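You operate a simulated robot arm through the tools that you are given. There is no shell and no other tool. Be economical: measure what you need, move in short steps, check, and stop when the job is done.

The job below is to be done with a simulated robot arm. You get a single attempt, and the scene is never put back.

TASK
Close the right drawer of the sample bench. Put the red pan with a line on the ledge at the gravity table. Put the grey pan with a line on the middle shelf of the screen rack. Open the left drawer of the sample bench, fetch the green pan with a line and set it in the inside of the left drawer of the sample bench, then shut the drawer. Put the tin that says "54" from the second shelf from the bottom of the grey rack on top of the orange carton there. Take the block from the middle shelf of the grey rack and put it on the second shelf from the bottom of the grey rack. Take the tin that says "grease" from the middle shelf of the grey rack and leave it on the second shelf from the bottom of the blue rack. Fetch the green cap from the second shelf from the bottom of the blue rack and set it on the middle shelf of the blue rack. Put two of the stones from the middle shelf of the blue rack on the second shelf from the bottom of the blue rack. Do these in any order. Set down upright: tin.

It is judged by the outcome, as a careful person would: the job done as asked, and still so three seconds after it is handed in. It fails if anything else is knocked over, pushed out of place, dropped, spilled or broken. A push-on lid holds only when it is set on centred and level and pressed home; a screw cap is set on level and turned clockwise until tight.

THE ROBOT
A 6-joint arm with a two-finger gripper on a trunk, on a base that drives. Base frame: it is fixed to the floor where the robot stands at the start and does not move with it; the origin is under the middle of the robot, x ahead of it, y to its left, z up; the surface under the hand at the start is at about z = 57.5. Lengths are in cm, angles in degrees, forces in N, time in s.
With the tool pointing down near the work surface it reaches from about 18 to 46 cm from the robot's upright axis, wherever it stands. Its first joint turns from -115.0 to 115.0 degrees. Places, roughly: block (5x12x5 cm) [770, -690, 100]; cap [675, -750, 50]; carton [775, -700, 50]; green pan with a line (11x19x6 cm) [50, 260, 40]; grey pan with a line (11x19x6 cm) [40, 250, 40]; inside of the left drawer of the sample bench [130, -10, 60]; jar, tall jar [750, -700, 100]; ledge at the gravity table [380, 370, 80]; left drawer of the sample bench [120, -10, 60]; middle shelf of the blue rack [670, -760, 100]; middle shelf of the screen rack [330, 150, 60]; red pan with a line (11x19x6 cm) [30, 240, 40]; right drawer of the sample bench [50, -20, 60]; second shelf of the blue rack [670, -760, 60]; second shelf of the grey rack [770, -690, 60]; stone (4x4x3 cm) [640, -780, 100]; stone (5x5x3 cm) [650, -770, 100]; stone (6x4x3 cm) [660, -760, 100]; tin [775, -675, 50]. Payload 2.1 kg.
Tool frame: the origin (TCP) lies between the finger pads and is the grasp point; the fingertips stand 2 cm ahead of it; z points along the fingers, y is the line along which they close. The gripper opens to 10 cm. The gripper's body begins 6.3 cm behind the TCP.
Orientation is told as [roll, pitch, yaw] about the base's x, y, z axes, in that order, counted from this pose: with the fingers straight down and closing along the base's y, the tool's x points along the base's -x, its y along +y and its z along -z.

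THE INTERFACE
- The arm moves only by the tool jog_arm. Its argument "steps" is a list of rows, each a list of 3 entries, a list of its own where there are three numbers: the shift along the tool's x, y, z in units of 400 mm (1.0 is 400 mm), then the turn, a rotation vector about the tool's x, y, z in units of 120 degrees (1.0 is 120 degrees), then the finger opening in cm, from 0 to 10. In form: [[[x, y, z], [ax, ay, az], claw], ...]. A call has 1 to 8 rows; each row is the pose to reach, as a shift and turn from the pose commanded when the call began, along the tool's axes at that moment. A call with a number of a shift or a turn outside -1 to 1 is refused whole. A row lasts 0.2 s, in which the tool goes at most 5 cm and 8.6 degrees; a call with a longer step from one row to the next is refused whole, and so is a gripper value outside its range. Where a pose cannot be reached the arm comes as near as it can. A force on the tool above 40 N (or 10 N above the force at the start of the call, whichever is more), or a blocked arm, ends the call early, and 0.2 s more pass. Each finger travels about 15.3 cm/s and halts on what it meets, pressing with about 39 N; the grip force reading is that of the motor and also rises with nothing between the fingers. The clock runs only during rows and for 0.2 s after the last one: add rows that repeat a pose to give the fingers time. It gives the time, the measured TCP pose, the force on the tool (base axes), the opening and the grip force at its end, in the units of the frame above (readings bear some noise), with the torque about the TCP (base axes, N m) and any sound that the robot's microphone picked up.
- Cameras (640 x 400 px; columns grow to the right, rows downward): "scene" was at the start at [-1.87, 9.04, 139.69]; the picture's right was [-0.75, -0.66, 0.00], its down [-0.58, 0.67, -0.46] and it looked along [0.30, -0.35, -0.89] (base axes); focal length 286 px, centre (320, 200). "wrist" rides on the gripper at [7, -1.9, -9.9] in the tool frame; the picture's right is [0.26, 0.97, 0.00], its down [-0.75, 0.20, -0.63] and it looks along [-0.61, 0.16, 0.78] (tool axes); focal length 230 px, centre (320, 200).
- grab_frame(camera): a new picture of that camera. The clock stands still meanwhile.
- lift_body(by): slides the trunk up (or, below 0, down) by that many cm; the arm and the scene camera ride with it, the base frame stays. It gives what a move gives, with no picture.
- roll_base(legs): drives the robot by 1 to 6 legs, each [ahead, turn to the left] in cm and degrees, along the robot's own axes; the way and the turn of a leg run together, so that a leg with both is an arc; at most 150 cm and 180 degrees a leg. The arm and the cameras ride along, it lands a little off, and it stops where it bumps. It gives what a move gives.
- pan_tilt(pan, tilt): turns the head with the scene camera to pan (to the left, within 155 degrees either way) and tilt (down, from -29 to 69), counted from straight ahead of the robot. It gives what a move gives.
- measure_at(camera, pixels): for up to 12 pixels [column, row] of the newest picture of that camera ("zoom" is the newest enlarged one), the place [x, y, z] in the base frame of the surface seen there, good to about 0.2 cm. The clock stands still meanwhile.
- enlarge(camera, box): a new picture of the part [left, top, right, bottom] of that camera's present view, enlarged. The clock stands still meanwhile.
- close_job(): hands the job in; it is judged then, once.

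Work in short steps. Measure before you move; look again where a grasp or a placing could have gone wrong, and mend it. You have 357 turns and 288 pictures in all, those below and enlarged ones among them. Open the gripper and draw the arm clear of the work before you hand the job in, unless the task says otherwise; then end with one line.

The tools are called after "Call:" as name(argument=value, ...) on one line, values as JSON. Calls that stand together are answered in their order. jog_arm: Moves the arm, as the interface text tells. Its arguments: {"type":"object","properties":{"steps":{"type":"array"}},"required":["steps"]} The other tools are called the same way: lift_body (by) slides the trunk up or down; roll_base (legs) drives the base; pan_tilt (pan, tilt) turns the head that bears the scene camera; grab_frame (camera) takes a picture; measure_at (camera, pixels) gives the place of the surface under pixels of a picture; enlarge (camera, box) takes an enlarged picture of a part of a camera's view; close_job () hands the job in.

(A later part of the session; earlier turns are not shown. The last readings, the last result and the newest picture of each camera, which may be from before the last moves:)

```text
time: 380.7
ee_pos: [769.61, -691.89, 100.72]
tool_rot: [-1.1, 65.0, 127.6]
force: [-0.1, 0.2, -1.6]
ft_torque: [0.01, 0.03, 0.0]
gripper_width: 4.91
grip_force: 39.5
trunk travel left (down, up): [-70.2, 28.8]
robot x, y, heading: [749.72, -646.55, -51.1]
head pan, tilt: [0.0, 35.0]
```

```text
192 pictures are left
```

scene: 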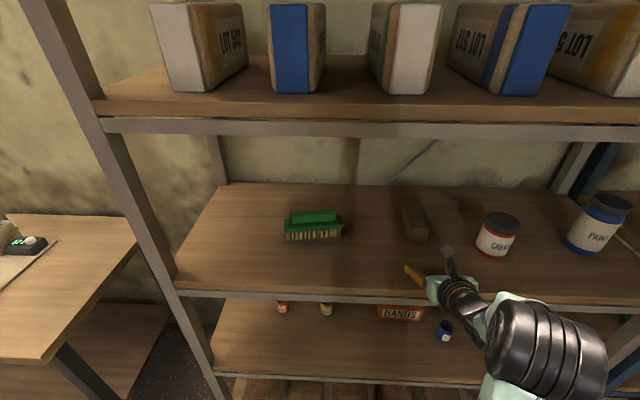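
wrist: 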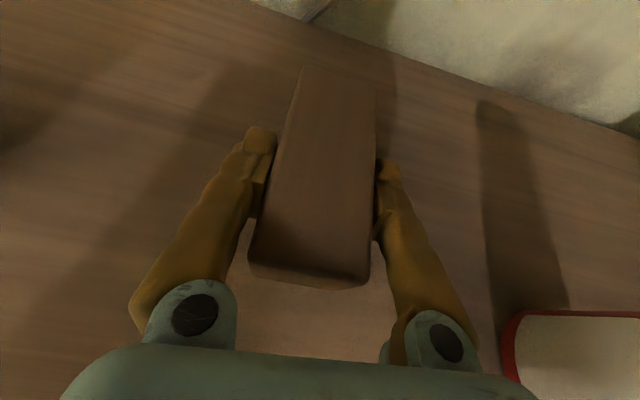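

Block held. I back out, lower, and reposition for the free right part of the second shelf (target TCP ≈ (736.8,-705.2)).

Call:
roll_base(legs=[[-45, 0]])

Call:
lift_body(by=-38.5)

Call:
roll_base(legs=[[0, -89], [29.5, 0], [0, 86]])

Call:
grab_frame(camera="scene")

Call:
grab_frame(camera="wrist")

```text
time: 383.4
ee_pos: [741.62, -657.02, 100.78]
tool_rot: [-1.2, 64.9, 127.4]
force: [0.0, -0.6, -1.0]
ft_torque: [-0.02, -0.01, 0.0]
gripper_width: 4.87
grip_force: 38.8
trunk travel left (down, up): [-70.2, 28.8]
robot x, y, heading: [721.88, -612.29, -51.3]
head pan, tilt: [0.0, 35.0]
```

```text
time: 387.2
ee_pos: [741.44, -656.93, 62.32]
tool_rot: [-1.1, 64.8, 127.4]
force: [0.4, 0.4, -0.5]
ft_torque: [-0.01, 0.01, 0.01]
gripper_width: 4.89
grip_force: 38.8
trunk travel left (down, up): [-31.7, 67.3]
robot x, y, heading: [721.95, -612.01, -51.8]
head pan, tilt: [0.0, 35.0]
```

```text
time: 396.6
ee_pos: [716.59, -676.56, 62.28]
tool_rot: [-1.1, 64.9, 124.3]
force: [-0.2, 0.2, -3.1]
ft_torque: [0.04, -0.01, 0.03]
gripper_width: 4.87
grip_force: 39.2
trunk travel left (down, up): [-31.7, 67.3]
robot x, y, heading: [699.41, -630.78, -54.7]
head pan, tilt: [0.0, 35.0]
```

```text
191 pictures are left
```

scene: 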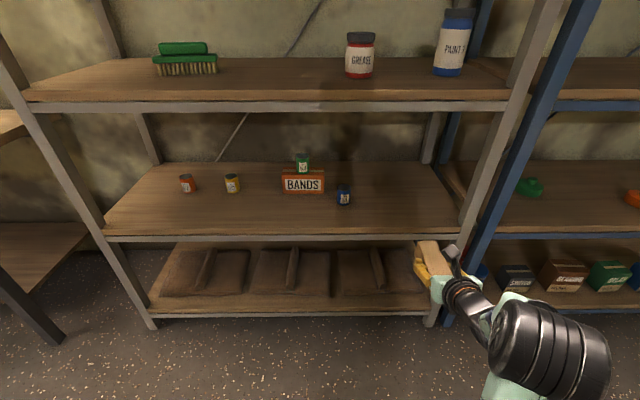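

```text
190 pictures are left
```

wrist: 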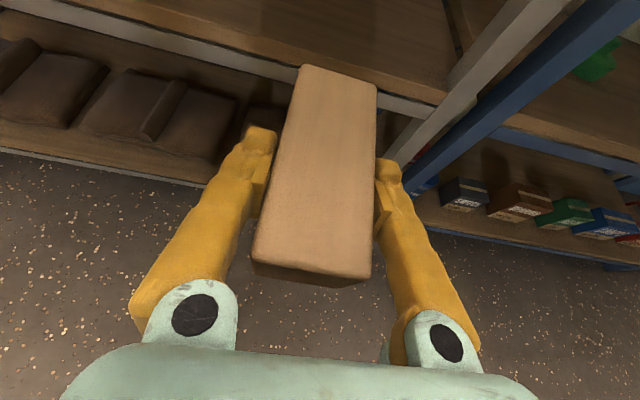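

TCP u=185.4. I check the right post's position and the blue tin for clearance.

Call:
measure_at(camera="scene", pixels=[[480, 200], [472, 235], [500, 130], [343, 195], [351, 197], [440, 225], [400, 200], [420, 218]])

```text
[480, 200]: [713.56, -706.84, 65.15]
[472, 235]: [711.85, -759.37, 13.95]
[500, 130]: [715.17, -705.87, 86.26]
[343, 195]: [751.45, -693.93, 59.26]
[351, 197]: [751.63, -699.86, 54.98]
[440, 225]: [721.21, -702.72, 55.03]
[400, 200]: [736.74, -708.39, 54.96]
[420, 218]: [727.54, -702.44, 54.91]
```

Clear: post at u=165, blue tin at u≥200. Roll 35 cm in and lower.

Call:
roll_base(legs=[[35, 0]])

Call:
lift_body(by=-3.8)

Call:
grab_frame(camera="wrist")

```text
time: 398.9
ee_pos: [736.98, -705.39, 62.35]
tool_rot: [-1.1, 64.7, 124.2]
force: [0.0, -0.9, -0.8]
ft_torque: [-0.02, 0.01, 0.02]
gripper_width: 4.87
grip_force: 39.2
trunk travel left (down, up): [-31.7, 67.3]
robot x, y, heading: [719.56, -660.0, -54.7]
head pan, tilt: [0.0, 35.0]
```

```text
time: 399.7
ee_pos: [736.9, -705.36, 58.44]
tool_rot: [-1.2, 64.9, 124.3]
force: [-0.2, 0.1, -2.4]
ft_torque: [0.04, 0.06, -0.01]
gripper_width: 4.88
grip_force: 39.6
trunk travel left (down, up): [-27.9, 71.1]
robot x, y, heading: [719.52, -659.27, -54.7]
head pan, tilt: [0.0, 35.0]
```

```text
189 pictures are left
```

wrist: 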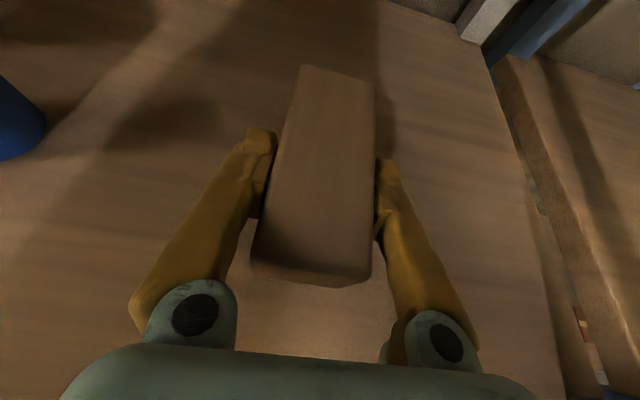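

Just above the shelf. Lower 0.5 to contact, then release.

Call:
lift_body(by=-0.5)

Call:
lift_body(by=-0.2)

```text
time: 400.2
ee_pos: [736.83, -705.37, 57.91]
tool_rot: [-1.1, 64.9, 124.2]
force: [-0.2, 0.8, -1.8]
ft_torque: [-0.01, 0.02, 0.01]
gripper_width: 4.89
grip_force: 39.1
trunk travel left (down, up): [-27.4, 71.6]
robot x, y, heading: [719.81, -659.45, -54.6]
head pan, tilt: [0.0, 35.0]
```

```text
time: 400.7
ee_pos: [736.98, -705.41, 57.77]
tool_rot: [-1.2, 64.9, 124.2]
force: [-0.3, -0.9, 0.6]
ft_torque: [-0.05, -0.09, -0.01]
gripper_width: 4.88
grip_force: 39.4
trunk travel left (down, up): [-27.2, 71.8]
robot x, y, heading: [720.01, -659.4, -54.8]
head pan, tilt: [0.0, 35.0]
```

Contact (force turned positive). Release, and back out.

Call:
jog_arm(steps=[[[0, 0, 0], [0, 0, 0], 5.3], [[0, 0, 0], [0, 0, 0], 6.5], [[0, 0, 0], [0, 0, 0], 7], [[0, 0, 0], [0, 0, 0], 7]])

Call:
roll_base(legs=[[-40, 0]])

Call:
grab_frame(camera="scene")

```text
time: 401.7
ee_pos: [736.99, -705.29, 57.78]
tool_rot: [-1.0, 65.0, 124.3]
force: [0.3, -0.3, 0.2]
ft_torque: [0.01, 0.0, -0.02]
gripper_width: 6.96
grip_force: 0.1
trunk travel left (down, up): [-27.2, 71.8]
robot x, y, heading: [719.89, -659.44, -54.7]
head pan, tilt: [0.0, 35.0]
```

```text
time: 404.2
ee_pos: [713.93, -672.5, 57.8]
tool_rot: [-1.1, 64.9, 124.5]
force: [-0.2, 0.3, 0.3]
ft_torque: [0.02, 0.0, 0.0]
gripper_width: 7.02
grip_force: 0.0
trunk travel left (down, up): [-27.2, 71.8]
robot x, y, heading: [696.59, -626.7, -54.3]
head pan, tilt: [0.0, 35.0]
```

```text
188 pictures are left
```

scene: 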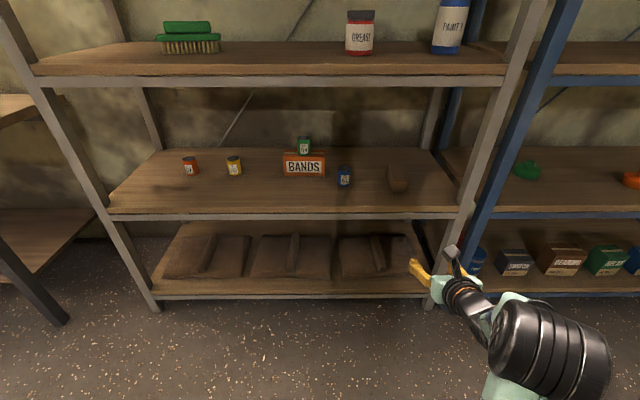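

Block stands on the second shelf. Next GREASE: centre ≈ (751,-696.6), grip z 99.7. I raise 42 cm and shift 16 cm left.

Call:
lift_body(by=41.9)

Call:
roll_base(legs=[[0, 90], [16, 0], [0, -90], [22, 0]])

Call:
jog_arm(steps=[[[0, 0, 0], [0, 0, 0], 9], [[0, 0, 0], [0, 0, 0], 9.6]])

Call:
grab_frame(camera="scene")

Call:
grab_frame(camera="wrist")

```text
refused: 41.9 is not a number from -40 to 40
```

```text
time: 414.6
ee_pos: [738.33, -681.91, 57.79]
tool_rot: [-1.1, 64.9, 123.2]
force: [0.0, -0.1, 0.2]
ft_torque: [-0.04, 0.0, -0.01]
gripper_width: 6.99
grip_force: 0.2
trunk travel left (down, up): [-27.2, 71.8]
robot x, y, heading: [721.49, -635.8, -55.6]
head pan, tilt: [0.0, 35.0]
```

```text
time: 415.2
ee_pos: [738.38, -681.92, 57.77]
tool_rot: [-1.1, 64.9, 123.2]
force: [-0.4, -0.5, -0.5]
ft_torque: [-0.02, 0.01, -0.02]
gripper_width: 9.61
grip_force: 0.0
trunk travel left (down, up): [-27.2, 71.8]
robot x, y, heading: [722.17, -635.81, -56.0]
head pan, tilt: [0.0, 35.0]
```

```text
187 pictures are left
```

scene: 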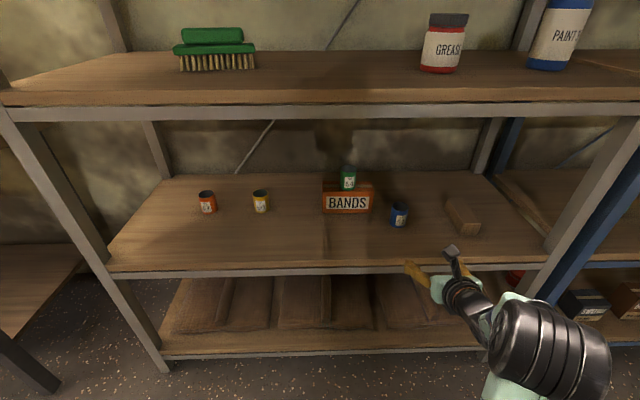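

```text
186 pictures are left
```

wrist: 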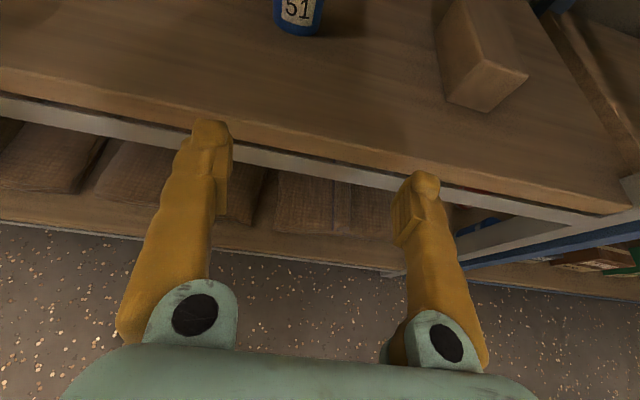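

The lift was refused (limit 40) while the drive ran; no harm, tips stand 5 cm before the shelf edge. I back 8, then lift in two parts.

Call:
roll_base(legs=[[-8, 0]])

Call:
lift_body(by=30)

Call:
lift_body(by=11.9)

Call:
grab_frame(camera="scene")

Call:
grab_frame(camera="wrist")

```text
time: 416.3
ee_pos: [733.96, -675.34, 57.83]
tool_rot: [-1.1, 64.9, 123.2]
force: [0.3, 0.3, -0.6]
ft_torque: [0.01, -0.01, 0.0]
gripper_width: 9.6
grip_force: 0.0
trunk travel left (down, up): [-27.2, 71.8]
robot x, y, heading: [717.72, -629.17, -55.4]
head pan, tilt: [0.0, 35.0]
```

```text
time: 419.3
ee_pos: [733.85, -675.29, 87.82]
tool_rot: [-1.1, 65.0, 123.2]
force: [0.4, -0.4, 0.0]
ft_torque: [0.0, 0.01, 0.01]
gripper_width: 9.61
grip_force: 0.0
trunk travel left (down, up): [-57.2, 41.8]
robot x, y, heading: [717.32, -629.05, -55.8]
head pan, tilt: [0.0, 35.0]
```

```text
time: 420.8
ee_pos: [733.91, -675.31, 99.7]
tool_rot: [-1.1, 64.9, 123.2]
force: [-0.7, 0.6, -0.7]
ft_torque: [-0.02, 0.01, 0.01]
gripper_width: 9.61
grip_force: 0.0
trunk travel left (down, up): [-69.1, 29.9]
robot x, y, heading: [717.77, -629.38, -56.0]
head pan, tilt: [0.0, 35.0]
```

```text
185 pictures are left
```

scene: 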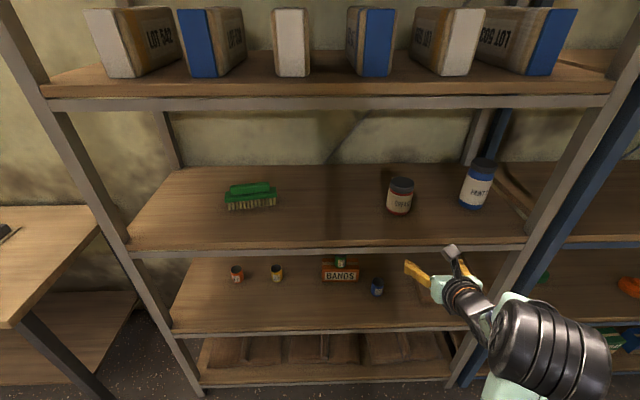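

```text
184 pictures are left
```

wrist: 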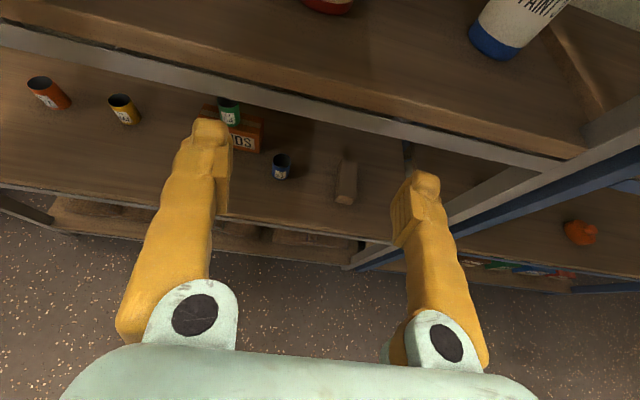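

I re-measure the GREASE tin from this height.

Call:
enlarge(camera="scene", box=[360, 150, 520, 250])

Call:
measure_at(camera="zoom", pixels=[[112, 190], [215, 190], [160, 200], [160, 255], [165, 118], [120, 140], [215, 145], [405, 190], [405, 80]])

```text
4.00 times, centred on (440, 200) of scene
```

zoom: 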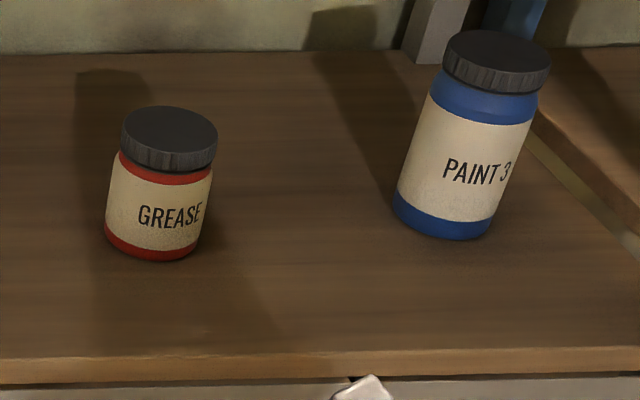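

```text
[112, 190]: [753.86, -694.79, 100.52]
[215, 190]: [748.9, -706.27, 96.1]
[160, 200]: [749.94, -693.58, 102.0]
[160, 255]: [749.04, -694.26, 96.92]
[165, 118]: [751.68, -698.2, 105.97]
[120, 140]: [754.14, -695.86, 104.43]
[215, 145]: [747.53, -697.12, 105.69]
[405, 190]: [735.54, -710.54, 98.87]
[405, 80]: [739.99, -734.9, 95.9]
```

Centre ≈ (751.0,-696.8): 27 cm ahead, 2 cm left. Shift, roll 22, check.

Call:
jog_arm(steps=[[[0, -0.05, 0], [0, 0, 0], 9.6], [[0, -0.05, 0], [0, 0, 0], 9.6]])

Call:
roll_base(legs=[[20, 0]])

Call:
grab_frame(camera="wrist")

```text
time: 421.4
ee_pos: [735.5, -674.21, 99.64]
tool_rot: [-1.1, 64.9, 123.1]
force: [-0.2, 0.2, 0.3]
ft_torque: [0.01, -0.01, 0.01]
gripper_width: 9.6
grip_force: 0.2
trunk travel left (down, up): [-69.1, 29.9]
robot x, y, heading: [717.44, -629.2, -55.7]
head pan, tilt: [0.0, 35.0]
```

```text
time: 423.0
ee_pos: [746.94, -690.73, 99.72]
tool_rot: [-1.1, 65.0, 123.3]
force: [0.7, -0.2, 0.0]
ft_torque: [0.04, -0.02, 0.01]
gripper_width: 9.6
grip_force: 0.0
trunk travel left (down, up): [-69.1, 29.9]
robot x, y, heading: [728.42, -645.63, -55.6]
head pan, tilt: [0.0, 35.0]
```

```text
182 pictures are left
```

wrist: 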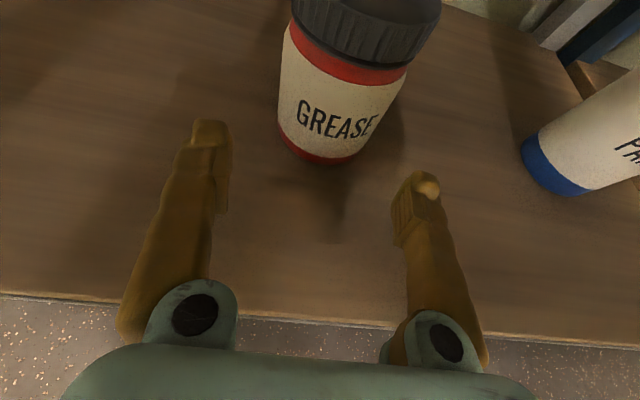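

Centred; roll 7.2 and close.

Call:
roll_base(legs=[[7.2, 0]])

Call:
grab_frame(camera="wrist")

```text
time: 424.0
ee_pos: [750.83, -696.48, 99.89]
tool_rot: [-1.1, 65.0, 123.3]
force: [-0.2, 0.5, -0.7]
ft_torque: [0.0, -0.01, 0.0]
gripper_width: 9.6
grip_force: 0.1
trunk travel left (down, up): [-69.1, 29.9]
robot x, y, heading: [732.81, -651.63, -55.6]
head pan, tilt: [0.0, 35.0]
```

```text
181 pictures are left
```

wrist: 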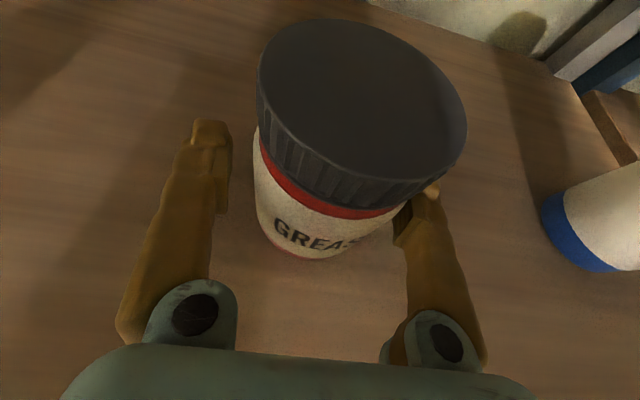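

Slightly right of centre; I shift 0.6 cm right and close.

Call:
jog_arm(steps=[[[0, 0.014, 0], [0, 0, 0], 9.6], [[0, 0.014, 0], [0, 0, 0], 8], [[0, 0.014, 0], [0, 0, 0], 6.8], [[0, 0.014, 0], [0, 0, 0], 6], [[0, 0.014, 0], [0, 0, 0], 5.5], [[0, 0.014, 0], [0, 0, 0], 5.5]])

Call:
lift_body(by=2)

Call:
grab_frame(camera="wrist")

```text
time: 425.4
ee_pos: [750.59, -697.06, 99.88]
tool_rot: [-1.0, 65.0, 123.4]
force: [-0.7, -0.9, 5.7]
ft_torque: [-0.09, -0.1, 0.07]
gripper_width: 7.14
grip_force: 38.9
trunk travel left (down, up): [-69.1, 29.9]
robot x, y, heading: [732.44, -651.69, -55.9]
head pan, tilt: [0.0, 35.0]
```

```text
time: 426.1
ee_pos: [750.63, -697.21, 101.69]
tool_rot: [-1.1, 64.7, 123.3]
force: [-0.1, -0.2, -3.5]
ft_torque: [0.01, 0.01, 0.01]
gripper_width: 7.16
grip_force: 38.9
trunk travel left (down, up): [-71.1, 27.9]
robot x, y, heading: [732.88, -651.67, -55.4]
head pan, tilt: [0.0, 35.0]
```

```text
180 pictures are left
```

wrist: 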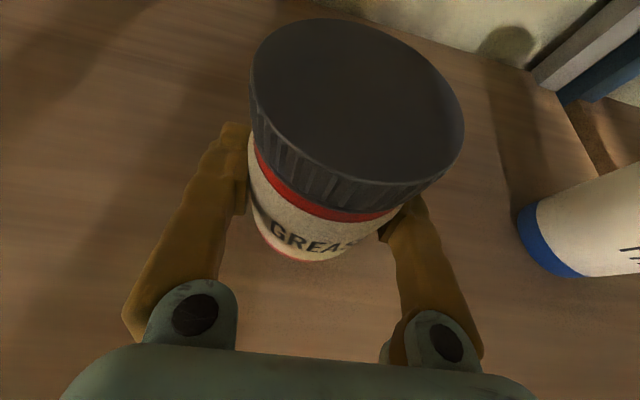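

GREASE held upright. I back out, lower, and drive right along the racks to the blue one.

Call:
roll_base(legs=[[-50, 0]])

Call:
lift_body(by=-36)

Call:
roll_base(legs=[[0, -88.8], [100, 0], [0, 90]])

Call:
pan_tilt(pan=0, tilt=30)

Call:
grab_frame(camera="scene")

```text
time: 429.0
ee_pos: [722.61, -655.88, 101.76]
tool_rot: [-1.1, 64.8, 123.6]
force: [-0.8, 0.4, -3.8]
ft_torque: [0.01, 0.01, 0.01]
gripper_width: 7.13
grip_force: 38.6
trunk travel left (down, up): [-71.1, 27.9]
robot x, y, heading: [704.57, -610.85, -55.4]
head pan, tilt: [0.0, 35.0]
```

```text
time: 432.5
ee_pos: [722.48, -656.01, 65.76]
tool_rot: [-1.1, 64.8, 123.6]
force: [0.0, 0.9, -4.5]
ft_torque: [-0.03, -0.02, 0.0]
gripper_width: 7.13
grip_force: 39.5
trunk travel left (down, up): [-35.1, 63.9]
robot x, y, heading: [704.71, -610.66, -55.4]
head pan, tilt: [0.0, 35.0]
```

```text
time: 445.4
ee_pos: [640.4, -713.71, 65.83]
tool_rot: [-1.1, 64.8, 124.1]
force: [0.0, -0.3, -3.8]
ft_torque: [0.02, 0.03, -0.01]
gripper_width: 7.12
grip_force: 38.6
trunk travel left (down, up): [-35.1, 63.9]
robot x, y, heading: [621.55, -668.63, -55.1]
head pan, tilt: [0.0, 35.0]
```

```text
time: 446.0
ee_pos: [640.46, -713.63, 65.66]
tool_rot: [-1.1, 64.8, 123.8]
force: [-0.6, 0.1, -4.3]
ft_torque: [0.02, 0.04, 0.01]
gripper_width: 7.11
grip_force: 39.3
trunk travel left (down, up): [-35.1, 63.9]
robot x, y, heading: [622.59, -668.53, -55.1]
head pan, tilt: [0.0, 30.0]
```

```text
179 pictures are left
```

scene: 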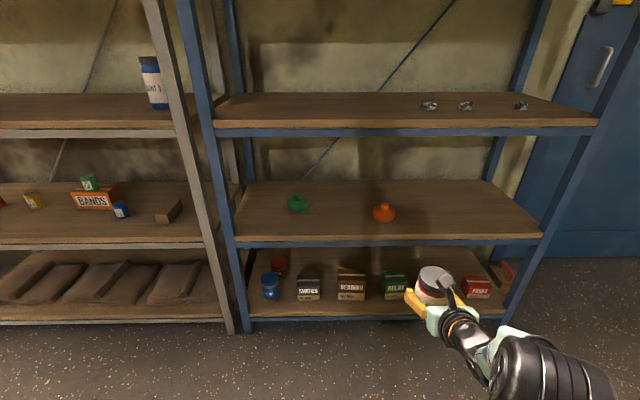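

Blue rack: green cap (297,203) and orange cap (384,213) on the second shelf, three stones (429/465/520,105) on the middle. Measure.

Call:
measure_at(camera="scene", pixels=[[297, 203], [297, 196], [384, 213], [384, 205], [429, 104], [465, 104], [520, 104], [300, 240], [500, 240], [220, 130], [590, 128], [440, 220]])

Call:
enlarge(camera="scene", box=[270, 180, 430, 240])

Call:
enlarge(camera="scene", box=[400, 80, 560, 140])

```text
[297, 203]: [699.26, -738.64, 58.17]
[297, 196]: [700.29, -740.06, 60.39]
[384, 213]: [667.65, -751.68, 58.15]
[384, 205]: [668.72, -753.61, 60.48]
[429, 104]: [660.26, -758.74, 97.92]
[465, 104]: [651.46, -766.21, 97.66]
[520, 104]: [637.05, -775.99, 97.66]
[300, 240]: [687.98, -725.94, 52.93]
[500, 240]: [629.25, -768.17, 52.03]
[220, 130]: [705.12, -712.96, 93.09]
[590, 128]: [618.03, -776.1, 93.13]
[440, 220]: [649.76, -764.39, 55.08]
```

```text
4.00 times, centred on (350, 210) of scene
```

zoom: 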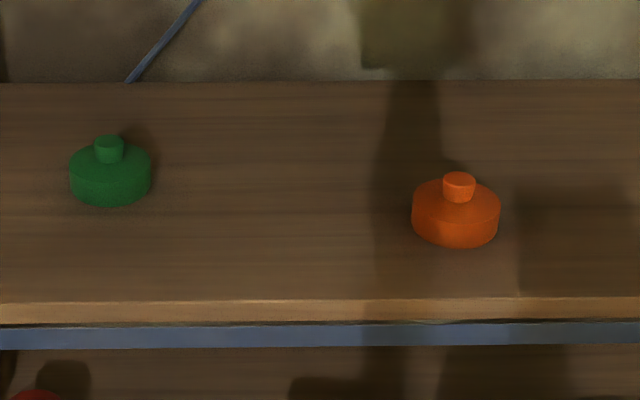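

```text
4.00 times, centred on (480, 110) of scene
```

zoom: 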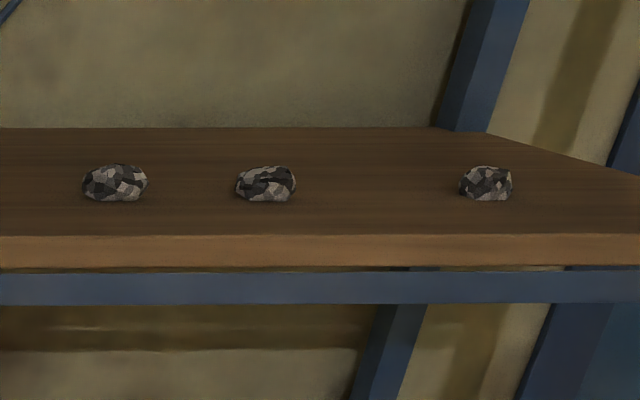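

I'll set GREASE between the two caps at u≈118, n≈-1003 (gap 25 cm). Shift 16 cm left, lower 4 cm, approach.

Call:
roll_base(legs=[[0, 90], [16, 0], [0, -89], [26, 0]])

Call:
lift_body(by=-4)

Call:
grab_frame(camera="scene")

Call:
grab_frame(camera="wrist")

```text
time: 456.5
ee_pos: [669.12, -725.37, 65.76]
tool_rot: [-1.1, 64.8, 124.5]
force: [0.7, -0.1, -3.8]
ft_torque: [0.05, 0.03, -0.02]
gripper_width: 7.07
grip_force: 39.0
trunk travel left (down, up): [-35.1, 63.9]
robot x, y, heading: [650.53, -680.42, -54.6]
head pan, tilt: [0.0, 30.0]
```

```text
time: 457.3
ee_pos: [669.24, -725.47, 61.77]
tool_rot: [-1.0, 64.8, 124.5]
force: [0.9, -0.8, -3.6]
ft_torque: [0.0, 0.02, 0.02]
gripper_width: 7.1
grip_force: 40.0
trunk travel left (down, up): [-31.1, 67.9]
robot x, y, heading: [650.5, -680.47, -54.4]
head pan, tilt: [0.0, 30.0]
```

```text
176 pictures are left
```

scene: 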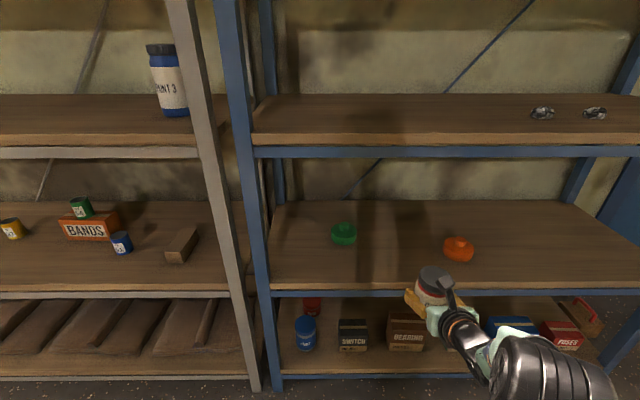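

```text
175 pictures are left
```

wrist: 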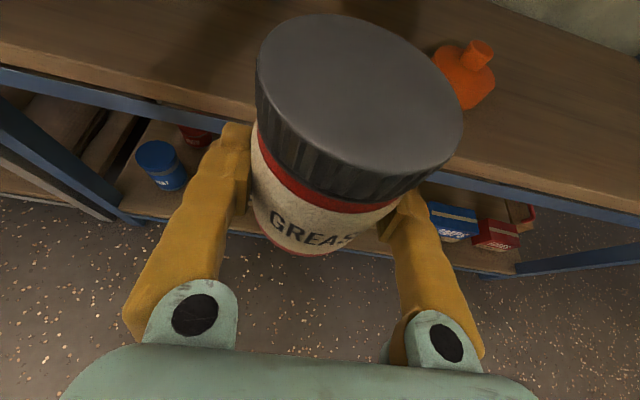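

u=118.3, good. Roll 23 in, then lower.

Call:
roll_base(legs=[[23, 0]])

Call:
lift_body(by=-2.4)

Call:
grab_frame(camera="wrist")

```text
time: 459.0
ee_pos: [682.48, -744.16, 61.68]
tool_rot: [-1.1, 64.8, 124.4]
force: [-0.3, -0.2, -3.7]
ft_torque: [0.04, 0.01, 0.0]
gripper_width: 7.08
grip_force: 38.8
trunk travel left (down, up): [-31.1, 67.9]
robot x, y, heading: [663.92, -699.18, -54.5]
head pan, tilt: [0.0, 30.0]
```

```text
time: 459.7
ee_pos: [682.45, -744.04, 59.25]
tool_rot: [-1.0, 64.8, 124.4]
force: [-0.3, 0.4, -3.3]
ft_torque: [0.01, 0.01, -0.03]
gripper_width: 7.08
grip_force: 39.0
trunk travel left (down, up): [-28.7, 70.3]
robot x, y, heading: [664.24, -698.93, -54.6]
head pan, tilt: [0.0, 30.0]
```

```text
174 pictures are left
```

wrist: 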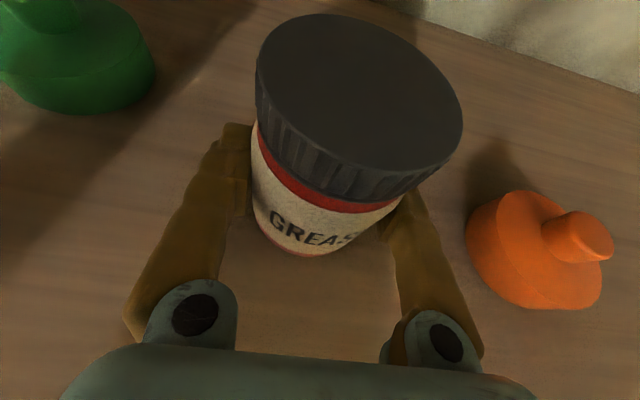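

Lower in small steps to contact.

Call:
lift_body(by=-0.4)

Call:
lift_body(by=-0.2)

```text
time: 460.3
ee_pos: [682.62, -744.22, 58.97]
tool_rot: [-1.1, 64.9, 124.5]
force: [-0.3, -1.4, -1.5]
ft_torque: [-0.06, 0.08, 0.07]
gripper_width: 7.07
grip_force: 39.2
trunk travel left (down, up): [-28.3, 70.7]
robot x, y, heading: [663.97, -699.29, -54.4]
head pan, tilt: [0.0, 30.0]
```

```text
time: 460.8
ee_pos: [682.48, -744.08, 58.96]
tool_rot: [-0.9, 65.1, 124.6]
force: [0.8, -4.1, 8.0]
ft_torque: [-0.42, 0.13, 0.08]
gripper_width: 7.08
grip_force: 39.1
trunk travel left (down, up): [-28.1, 70.9]
robot x, y, heading: [664.28, -699.3, -54.3]
head pan, tilt: [0.0, 30.0]
```

Seated. Open slowly and back out.

Call:
jog_arm(steps=[[[0, 0, 0], [0, 0, 0], 7.3], [[0, 0, 0], [0, 0, 0], 7.8], [[0, 0, 0], [0, 0, 0], 9], [[0, 0, 0], [0, 0, 0], 9.6], [[0, 0, 0], [0, 0, 0], 9.6]])

Call:
grab_frame(camera="wrist")

```text
time: 462.0
ee_pos: [682.41, -744.11, 58.7]
tool_rot: [-1.1, 64.8, 124.5]
force: [0.4, -0.8, -0.9]
ft_torque: [-0.02, 0.0, -0.01]
gripper_width: 9.62
grip_force: 0.1
trunk travel left (down, up): [-28.1, 70.9]
robot x, y, heading: [663.97, -699.13, -54.6]
head pan, tilt: [0.0, 30.0]
```

```text
173 pictures are left
```

wrist: 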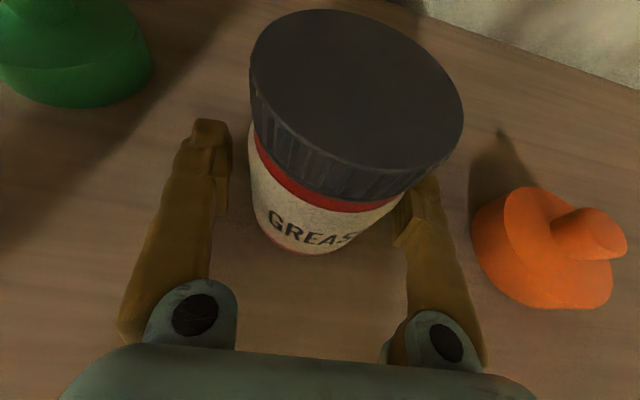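

Released. Back out 42 cm and look.

Call:
roll_base(legs=[[-42, 0]])

Call:
enlarge(camera="scene", box=[240, 130, 560, 330])

Call:
measure_at(camera="zoom", pixels=[[175, 125], [200, 125], [150, 125], [175, 112], [192, 112], [175, 98], [175, 140], [130, 130], [220, 130]])

```text
time: 464.6
ee_pos: [658.24, -710.04, 58.75]
tool_rot: [-1.2, 64.8, 124.5]
force: [1.1, -0.3, -0.5]
ft_torque: [0.04, 0.02, -0.01]
gripper_width: 9.59
grip_force: 0.1
trunk travel left (down, up): [-28.1, 70.9]
robot x, y, heading: [639.48, -665.1, -54.5]
head pan, tilt: [0.0, 30.0]
```

```text
2.00 times, centred on (400, 230) of scene
```

zoom: 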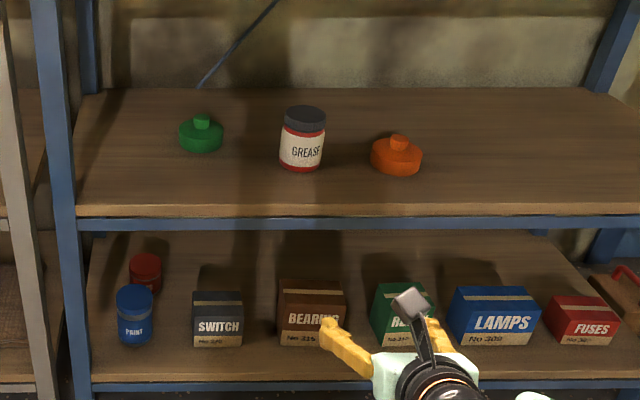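

```text
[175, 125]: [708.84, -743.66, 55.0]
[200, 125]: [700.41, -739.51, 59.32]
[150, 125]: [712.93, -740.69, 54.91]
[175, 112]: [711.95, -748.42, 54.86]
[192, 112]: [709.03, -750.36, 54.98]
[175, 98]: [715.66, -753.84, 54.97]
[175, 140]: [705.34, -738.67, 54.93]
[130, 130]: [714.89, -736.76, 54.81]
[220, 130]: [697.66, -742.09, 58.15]
```

GREASE stands upright. Zoom on the green cap for measurement.

Call:
enlarge(camera="scene", box=[315, 180, 375, 215])

Call:
measure_at(camera="zoom", pixels=[[275, 80], [275, 110], [275, 140], [275, 170], [275, 200], [275, 240], [165, 170], [385, 170], [240, 110], [310, 110], [170, 200], [380, 200]])

```text
10.67 times, centred on (345, 198) of scene
```

zoom: 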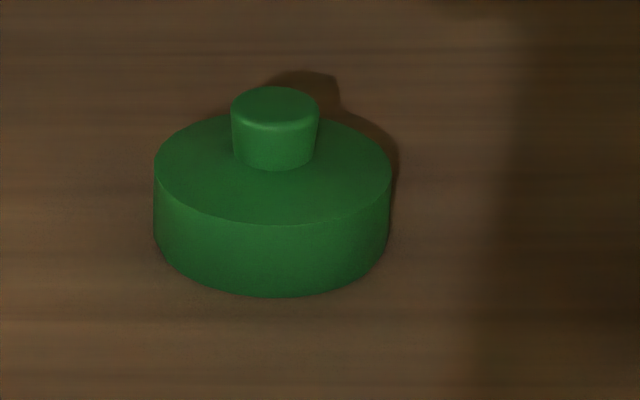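

```text
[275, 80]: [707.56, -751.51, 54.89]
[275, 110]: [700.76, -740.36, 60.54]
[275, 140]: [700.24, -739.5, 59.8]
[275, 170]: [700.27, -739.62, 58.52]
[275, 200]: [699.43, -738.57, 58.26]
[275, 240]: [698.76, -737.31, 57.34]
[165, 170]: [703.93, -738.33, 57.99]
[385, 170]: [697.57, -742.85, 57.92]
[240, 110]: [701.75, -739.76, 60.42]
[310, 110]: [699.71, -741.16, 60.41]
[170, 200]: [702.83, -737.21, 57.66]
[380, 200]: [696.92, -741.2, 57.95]
```

Cap centre ≈ (700.8,-740.5), dia 7.8, body z 55–58.2. Shift left 16.7, open to 10 and approach.

Call:
roll_base(legs=[[0, 90], [16.7, 0], [0, -89.6], [30, 0]])

Call:
jog_arm(steps=[[[0, 0, 0], [0, 0, 0], 10], [[0, 0, 0], [0, 0, 0], 10]])

Call:
grab_frame(camera="wrist")

```text
time: 475.3
ee_pos: [688.86, -725.38, 58.75]
tool_rot: [-1.2, 64.9, 124.0]
force: [-0.1, 0.8, 0.5]
ft_torque: [-0.02, -0.03, 0.0]
gripper_width: 9.59
grip_force: 0.1
trunk travel left (down, up): [-28.1, 70.9]
robot x, y, heading: [671.1, -680.42, -54.8]
head pan, tilt: [0.0, 30.0]
```

```text
time: 475.9
ee_pos: [688.9, -725.25, 58.77]
tool_rot: [-1.0, 64.9, 123.9]
force: [0.0, 0.2, 0.7]
ft_torque: [-0.01, 0.0, 0.02]
gripper_width: 10.04
grip_force: 0.0
trunk travel left (down, up): [-28.1, 70.9]
robot x, y, heading: [670.73, -680.21, -55.1]
head pan, tilt: [0.0, 30.0]
```

```text
170 pictures are left
```

wrist: 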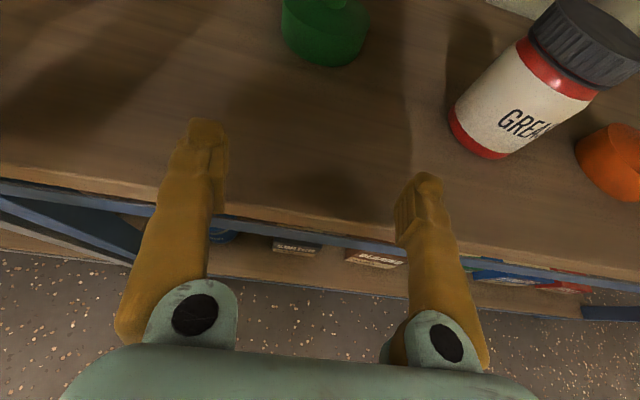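

19.3 cm ahead, 1 cm left. Lower 1.2, shift, roll in 15 and check.

Call:
lift_body(by=-1.2)

Call:
jog_arm(steps=[[[0, -0.025, 0], [0, 0, 0], 10], [[0, -0.025, 0], [0, 0, 0], 10]])

Call:
roll_base(legs=[[14, 0]])

Call:
grab_frame(camera="wrist")

```text
time: 476.5
ee_pos: [688.97, -725.31, 57.59]
tool_rot: [-1.2, 64.9, 123.9]
force: [-0.3, -0.1, 0.0]
ft_torque: [0.0, 0.04, 0.02]
gripper_width: 9.97
grip_force: 0.0
trunk travel left (down, up): [-26.9, 72.1]
robot x, y, heading: [670.64, -680.67, -55.2]
head pan, tilt: [0.0, 30.0]
```

```text
time: 477.1
ee_pos: [689.74, -724.71, 57.61]
tool_rot: [-1.0, 64.8, 124.1]
force: [0.0, 0.4, -0.1]
ft_torque: [0.02, 0.0, -0.04]
gripper_width: 9.97
grip_force: 0.1
trunk travel left (down, up): [-26.9, 72.1]
robot x, y, heading: [670.66, -680.05, -55.2]
head pan, tilt: [0.0, 30.0]
```

```text
time: 478.4
ee_pos: [697.86, -736.11, 57.6]
tool_rot: [-1.2, 64.8, 123.9]
force: [0.6, -0.7, -0.7]
ft_torque: [-0.03, 0.01, -0.01]
gripper_width: 10.0
grip_force: 0.0
trunk travel left (down, up): [-26.9, 72.1]
robot x, y, heading: [678.35, -691.91, -55.0]
head pan, tilt: [0.0, 30.0]
```

```text
169 pictures are left
```

wrist: 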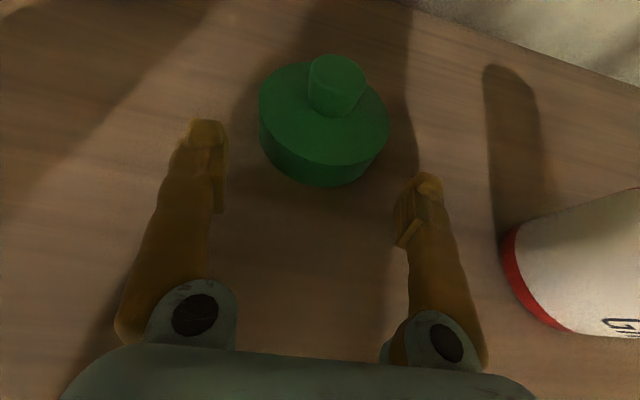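

Centred; 5.2 cm more, then close.

Call:
roll_base(legs=[[5.2, 0]])

Call:
jog_arm(steps=[[[0, 0.005, 0], [0, 0, 0], 9], [[0, 0.005, 0], [0, 0, 0], 8], [[0, 0.005, 0], [0, 0, 0], 7], [[0, 0.005, 0], [0, 0, 0], 6.5], [[0, 0.005, 0], [0, 0, 0], 6.5]])

Call:
grab_frame(camera="wrist")

```text
time: 479.4
ee_pos: [700.72, -740.5, 57.6]
tool_rot: [-1.2, 64.8, 123.9]
force: [0.5, 0.7, 0.6]
ft_torque: [0.0, 0.02, -0.03]
gripper_width: 10.02
grip_force: 0.1
trunk travel left (down, up): [-26.9, 72.1]
robot x, y, heading: [681.33, -696.08, -54.7]
head pan, tilt: [0.0, 30.0]
```

```text
time: 480.6
ee_pos: [700.53, -740.53, 57.62]
tool_rot: [-1.1, 64.9, 123.9]
force: [0.0, -0.5, 0.2]
ft_torque: [-0.01, -0.04, -0.01]
gripper_width: 8.39
grip_force: 38.8
trunk travel left (down, up): [-26.9, 72.1]
robot x, y, heading: [681.86, -696.19, -55.2]
head pan, tilt: [0.0, 30.0]
```

```text
168 pictures are left
```

wrist: 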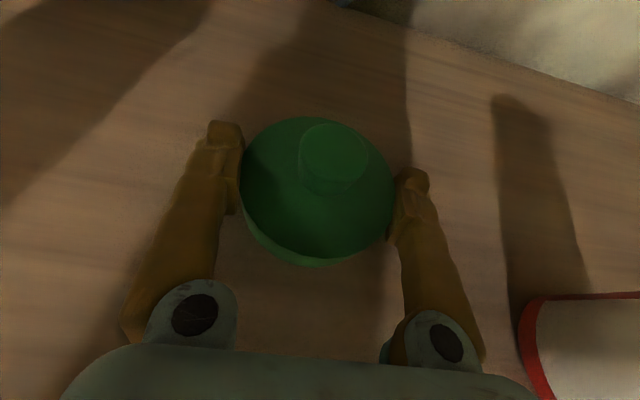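

Cap gripped (8.4). Lift 3, back out, raise to z≈101 and return over the middle shelf.

Call:
lift_body(by=3)

Call:
roll_base(legs=[[-45, 0]])

Call:
lift_body(by=40)

Call:
grab_frame(camera="scene")

Call:
grab_frame(camera="wrist")

```text
time: 481.3
ee_pos: [700.57, -740.53, 60.46]
tool_rot: [-1.1, 64.9, 123.9]
force: [-0.1, -0.2, -1.4]
ft_torque: [0.0, 0.01, 0.02]
gripper_width: 8.4
grip_force: 38.9
trunk travel left (down, up): [-29.9, 69.1]
robot x, y, heading: [681.59, -695.97, -54.9]
head pan, tilt: [0.0, 30.0]
```

```text
time: 484.0
ee_pos: [674.79, -703.51, 60.49]
tool_rot: [-1.0, 64.7, 124.0]
force: [0.1, 0.9, 0.4]
ft_torque: [0.02, -0.02, -0.01]
gripper_width: 8.36
grip_force: 39.1
trunk travel left (down, up): [-29.9, 69.1]
robot x, y, heading: [656.01, -658.97, -54.8]
head pan, tilt: [0.0, 30.0]
```

```text
time: 487.9
ee_pos: [674.73, -703.56, 100.49]
tool_rot: [-1.1, 64.7, 124.0]
force: [0.0, -0.3, 0.1]
ft_torque: [0.0, -0.03, 0.02]
gripper_width: 8.36
grip_force: 38.6
trunk travel left (down, up): [-69.9, 29.1]
robot x, y, heading: [655.69, -659.32, -55.0]
head pan, tilt: [0.0, 30.0]
```

```text
167 pictures are left
```

scene: 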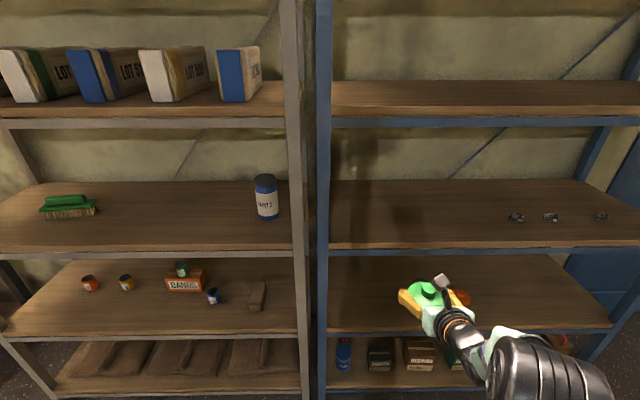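

```text
166 pictures are left
```

wrist: 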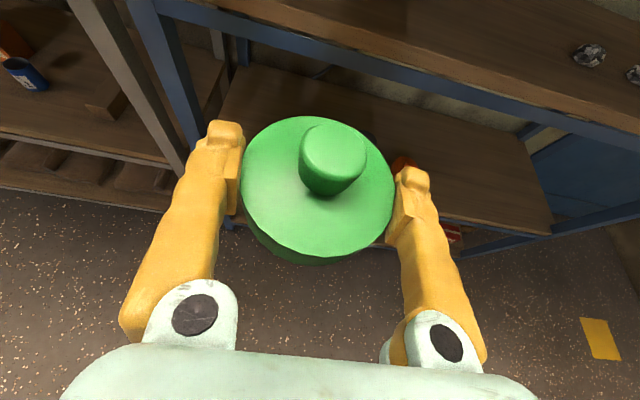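

Middle shelf left area is empty. Roll 38 in.

Call:
measure_at(camera="scene", pixels=[[400, 215], [380, 200], [480, 124], [420, 240], [516, 217], [550, 217], [600, 216]])

Call:
roll_base(legs=[[38, 0]])

Call:
grab_frame(camera="wrist")

```text
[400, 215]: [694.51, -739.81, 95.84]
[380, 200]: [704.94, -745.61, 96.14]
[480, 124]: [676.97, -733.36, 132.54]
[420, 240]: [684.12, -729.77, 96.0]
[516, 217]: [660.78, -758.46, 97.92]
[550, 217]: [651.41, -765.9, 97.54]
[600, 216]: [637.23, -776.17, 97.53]
```

```text
time: 490.3
ee_pos: [696.83, -734.94, 100.55]
tool_rot: [-1.1, 64.7, 124.1]
force: [-0.6, 0.1, -1.4]
ft_torque: [0.01, 0.03, 0.01]
gripper_width: 8.33
grip_force: 39.4
trunk travel left (down, up): [-69.9, 29.1]
robot x, y, heading: [677.62, -690.43, -54.9]
head pan, tilt: [0.0, 30.0]
```

```text
165 pictures are left
```

wrist: 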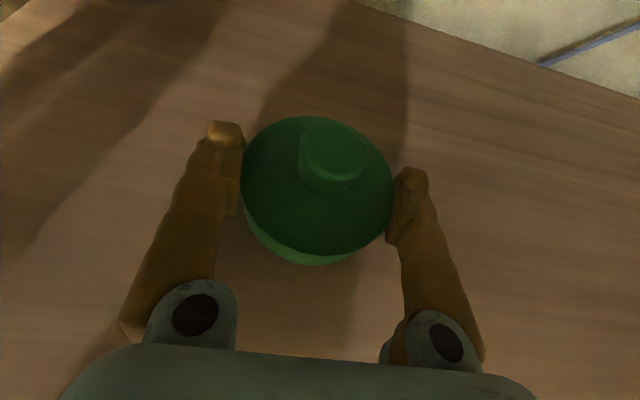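

Shelf z≈95.95, so contact at TCP ≈98.6. Lower 1.7, then small steps.

Call:
lift_body(by=-1.7)

Call:
lift_body(by=-0.3)

```text
time: 490.9
ee_pos: [696.94, -734.98, 98.9]
tool_rot: [-1.2, 64.8, 123.9]
force: [-0.1, 0.4, -0.4]
ft_torque: [-0.01, 0.01, -0.02]
gripper_width: 8.33
grip_force: 38.6
trunk travel left (down, up): [-68.2, 30.8]
robot x, y, heading: [677.89, -690.71, -54.8]
head pan, tilt: [0.0, 30.0]
```

```text
time: 491.4
ee_pos: [696.91, -734.92, 98.6]
tool_rot: [-1.1, 65.0, 124.1]
force: [0.8, -1.2, 2.9]
ft_torque: [0.15, -0.03, -0.03]
gripper_width: 8.31
grip_force: 39.3
trunk travel left (down, up): [-67.9, 31.1]
robot x, y, heading: [677.94, -690.59, -54.9]
head pan, tilt: [0.0, 30.0]
```

Contact (2.9 N). Release and back out.

Call:
jog_arm(steps=[[[0, 0, 0], [0, 0, 0], 8.7], [[0, 0, 0], [0, 0, 0], 9.5], [[0, 0, 0], [0, 0, 0], 10], [[0, 0, 0], [0, 0, 0], 10]])

Call:
roll_base(legs=[[-42, 0]])

Call:
grab_frame(camera="scene")

```text
time: 492.4
ee_pos: [696.84, -734.96, 98.55]
tool_rot: [-1.1, 64.8, 124.0]
force: [0.3, 0.1, -0.1]
ft_torque: [0.02, -0.05, 0.04]
gripper_width: 9.99
grip_force: 0.1
trunk travel left (down, up): [-67.9, 31.1]
robot x, y, heading: [677.69, -690.28, -55.1]
head pan, tilt: [0.0, 30.0]
```

```text
time: 495.0
ee_pos: [672.71, -700.69, 98.58]
tool_rot: [-1.0, 64.8, 124.1]
force: [0.0, -0.4, 0.0]
ft_torque: [0.04, 0.01, 0.0]
gripper_width: 10.02
grip_force: 0.0
trunk travel left (down, up): [-67.9, 31.1]
robot x, y, heading: [653.64, -656.11, -54.7]
head pan, tilt: [0.0, 30.0]
```

```text
164 pictures are left
```

scene: 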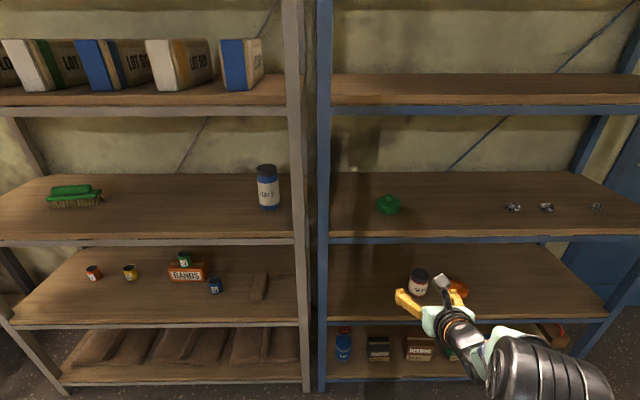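

Cap is on the middle shelf. Next the stones: shift right 44 cm to face stone A.

Call:
roll_base(legs=[[0, -90], [44, 0], [0, 90.5]])

Call:
grab_frame(camera="scene")

Call:
enlarge(camera="scene", box=[320, 170, 480, 250])

```text
time: 505.4
ee_pos: [637.35, -725.65, 98.46]
tool_rot: [-1.1, 64.8, 124.9]
force: [0.3, 0.1, 0.0]
ft_torque: [0.03, 0.02, 0.03]
gripper_width: 10.02
grip_force: 0.1
trunk travel left (down, up): [-67.9, 31.1]
robot x, y, heading: [617.62, -681.41, -54.0]
head pan, tilt: [0.0, 30.0]
```

```text
163 pictures are left
```

scene: 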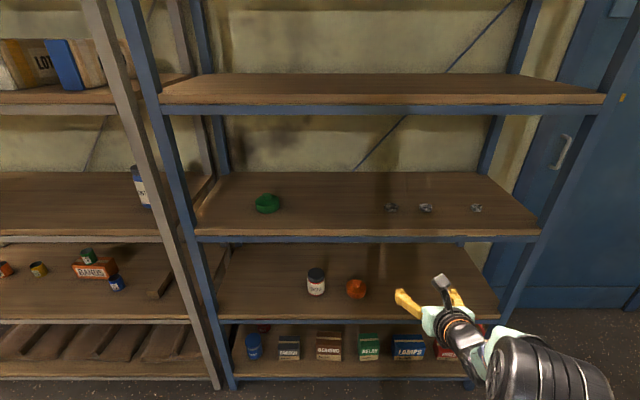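

```text
4.00 times, centred on (400, 210) of scene
```

zoom: 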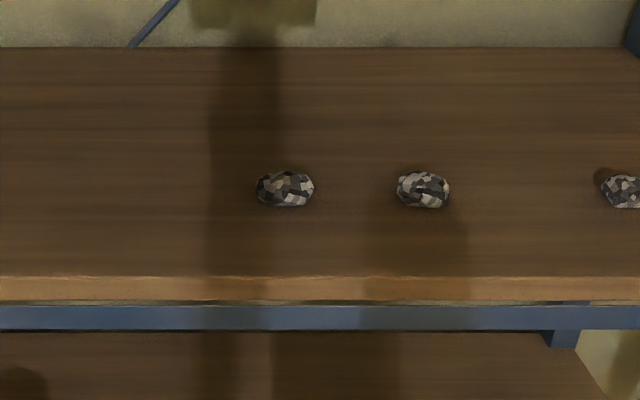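

Call:
measure_at(camera="zoom", pixels=[[259, 188], [312, 188], [285, 188], [285, 175], [285, 202], [399, 188], [448, 188], [423, 188], [423, 174], [423, 204], [285, 212], [620, 190]])

```text
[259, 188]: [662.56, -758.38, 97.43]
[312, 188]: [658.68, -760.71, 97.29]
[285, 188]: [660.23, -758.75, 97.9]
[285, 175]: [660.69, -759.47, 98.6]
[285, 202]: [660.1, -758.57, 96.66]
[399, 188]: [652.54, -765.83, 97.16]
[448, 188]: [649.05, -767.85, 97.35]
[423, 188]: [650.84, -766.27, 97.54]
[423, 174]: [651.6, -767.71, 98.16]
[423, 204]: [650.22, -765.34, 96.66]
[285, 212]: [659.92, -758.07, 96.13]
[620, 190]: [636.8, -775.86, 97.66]
```

Stone A centre ≈ (661.0,-760.0), top 98.7. Shift right 1 cm, opening 7.5, roll 32 in and check.

Call:
jog_arm(steps=[[[0, 0.026, 0], [0, 0, 0], 8], [[0, 0.026, 0], [0, 0, 0], 7.5]])

Call:
roll_base(legs=[[32, 0]])

Call:
grab_frame(camera="wrist")

```text
time: 506.0
ee_pos: [636.45, -726.32, 98.64]
tool_rot: [-1.1, 64.9, 125.1]
force: [0.3, 0.4, -0.4]
ft_torque: [-0.02, 0.01, 0.01]
gripper_width: 7.5
grip_force: 0.0
trunk travel left (down, up): [-67.9, 31.1]
robot x, y, heading: [617.68, -681.49, -54.2]
head pan, tilt: [0.0, 30.0]
```

```text
time: 508.1
ee_pos: [654.95, -752.06, 98.66]
tool_rot: [-1.1, 64.8, 125.0]
force: [0.6, 0.0, 0.5]
ft_torque: [0.01, -0.03, 0.0]
gripper_width: 7.5
grip_force: 0.0
trunk travel left (down, up): [-67.9, 31.1]
robot x, y, heading: [636.22, -707.06, -54.2]
head pan, tilt: [0.0, 30.0]
```

```text
161 pictures are left
```

wrist: 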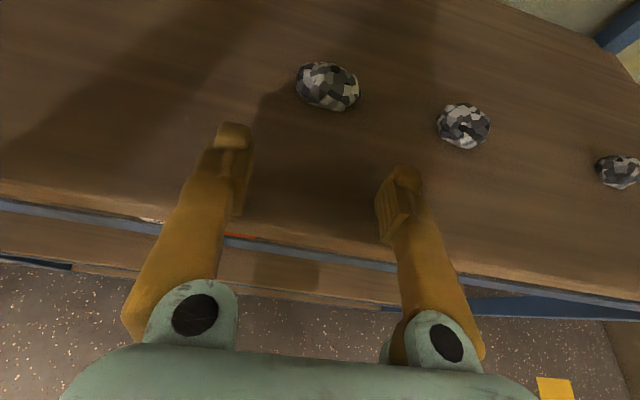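

I verify the stone's position through the wrist camera.

Call:
measure_at(camera="wrist", pixels=[[300, 85], [358, 95], [328, 85], [322, 68], [332, 105], [316, 130]])

```text
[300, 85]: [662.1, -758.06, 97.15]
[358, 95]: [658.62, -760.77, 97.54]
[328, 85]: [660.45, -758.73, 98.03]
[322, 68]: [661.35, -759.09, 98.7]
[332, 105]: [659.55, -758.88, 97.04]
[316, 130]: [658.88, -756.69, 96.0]
```

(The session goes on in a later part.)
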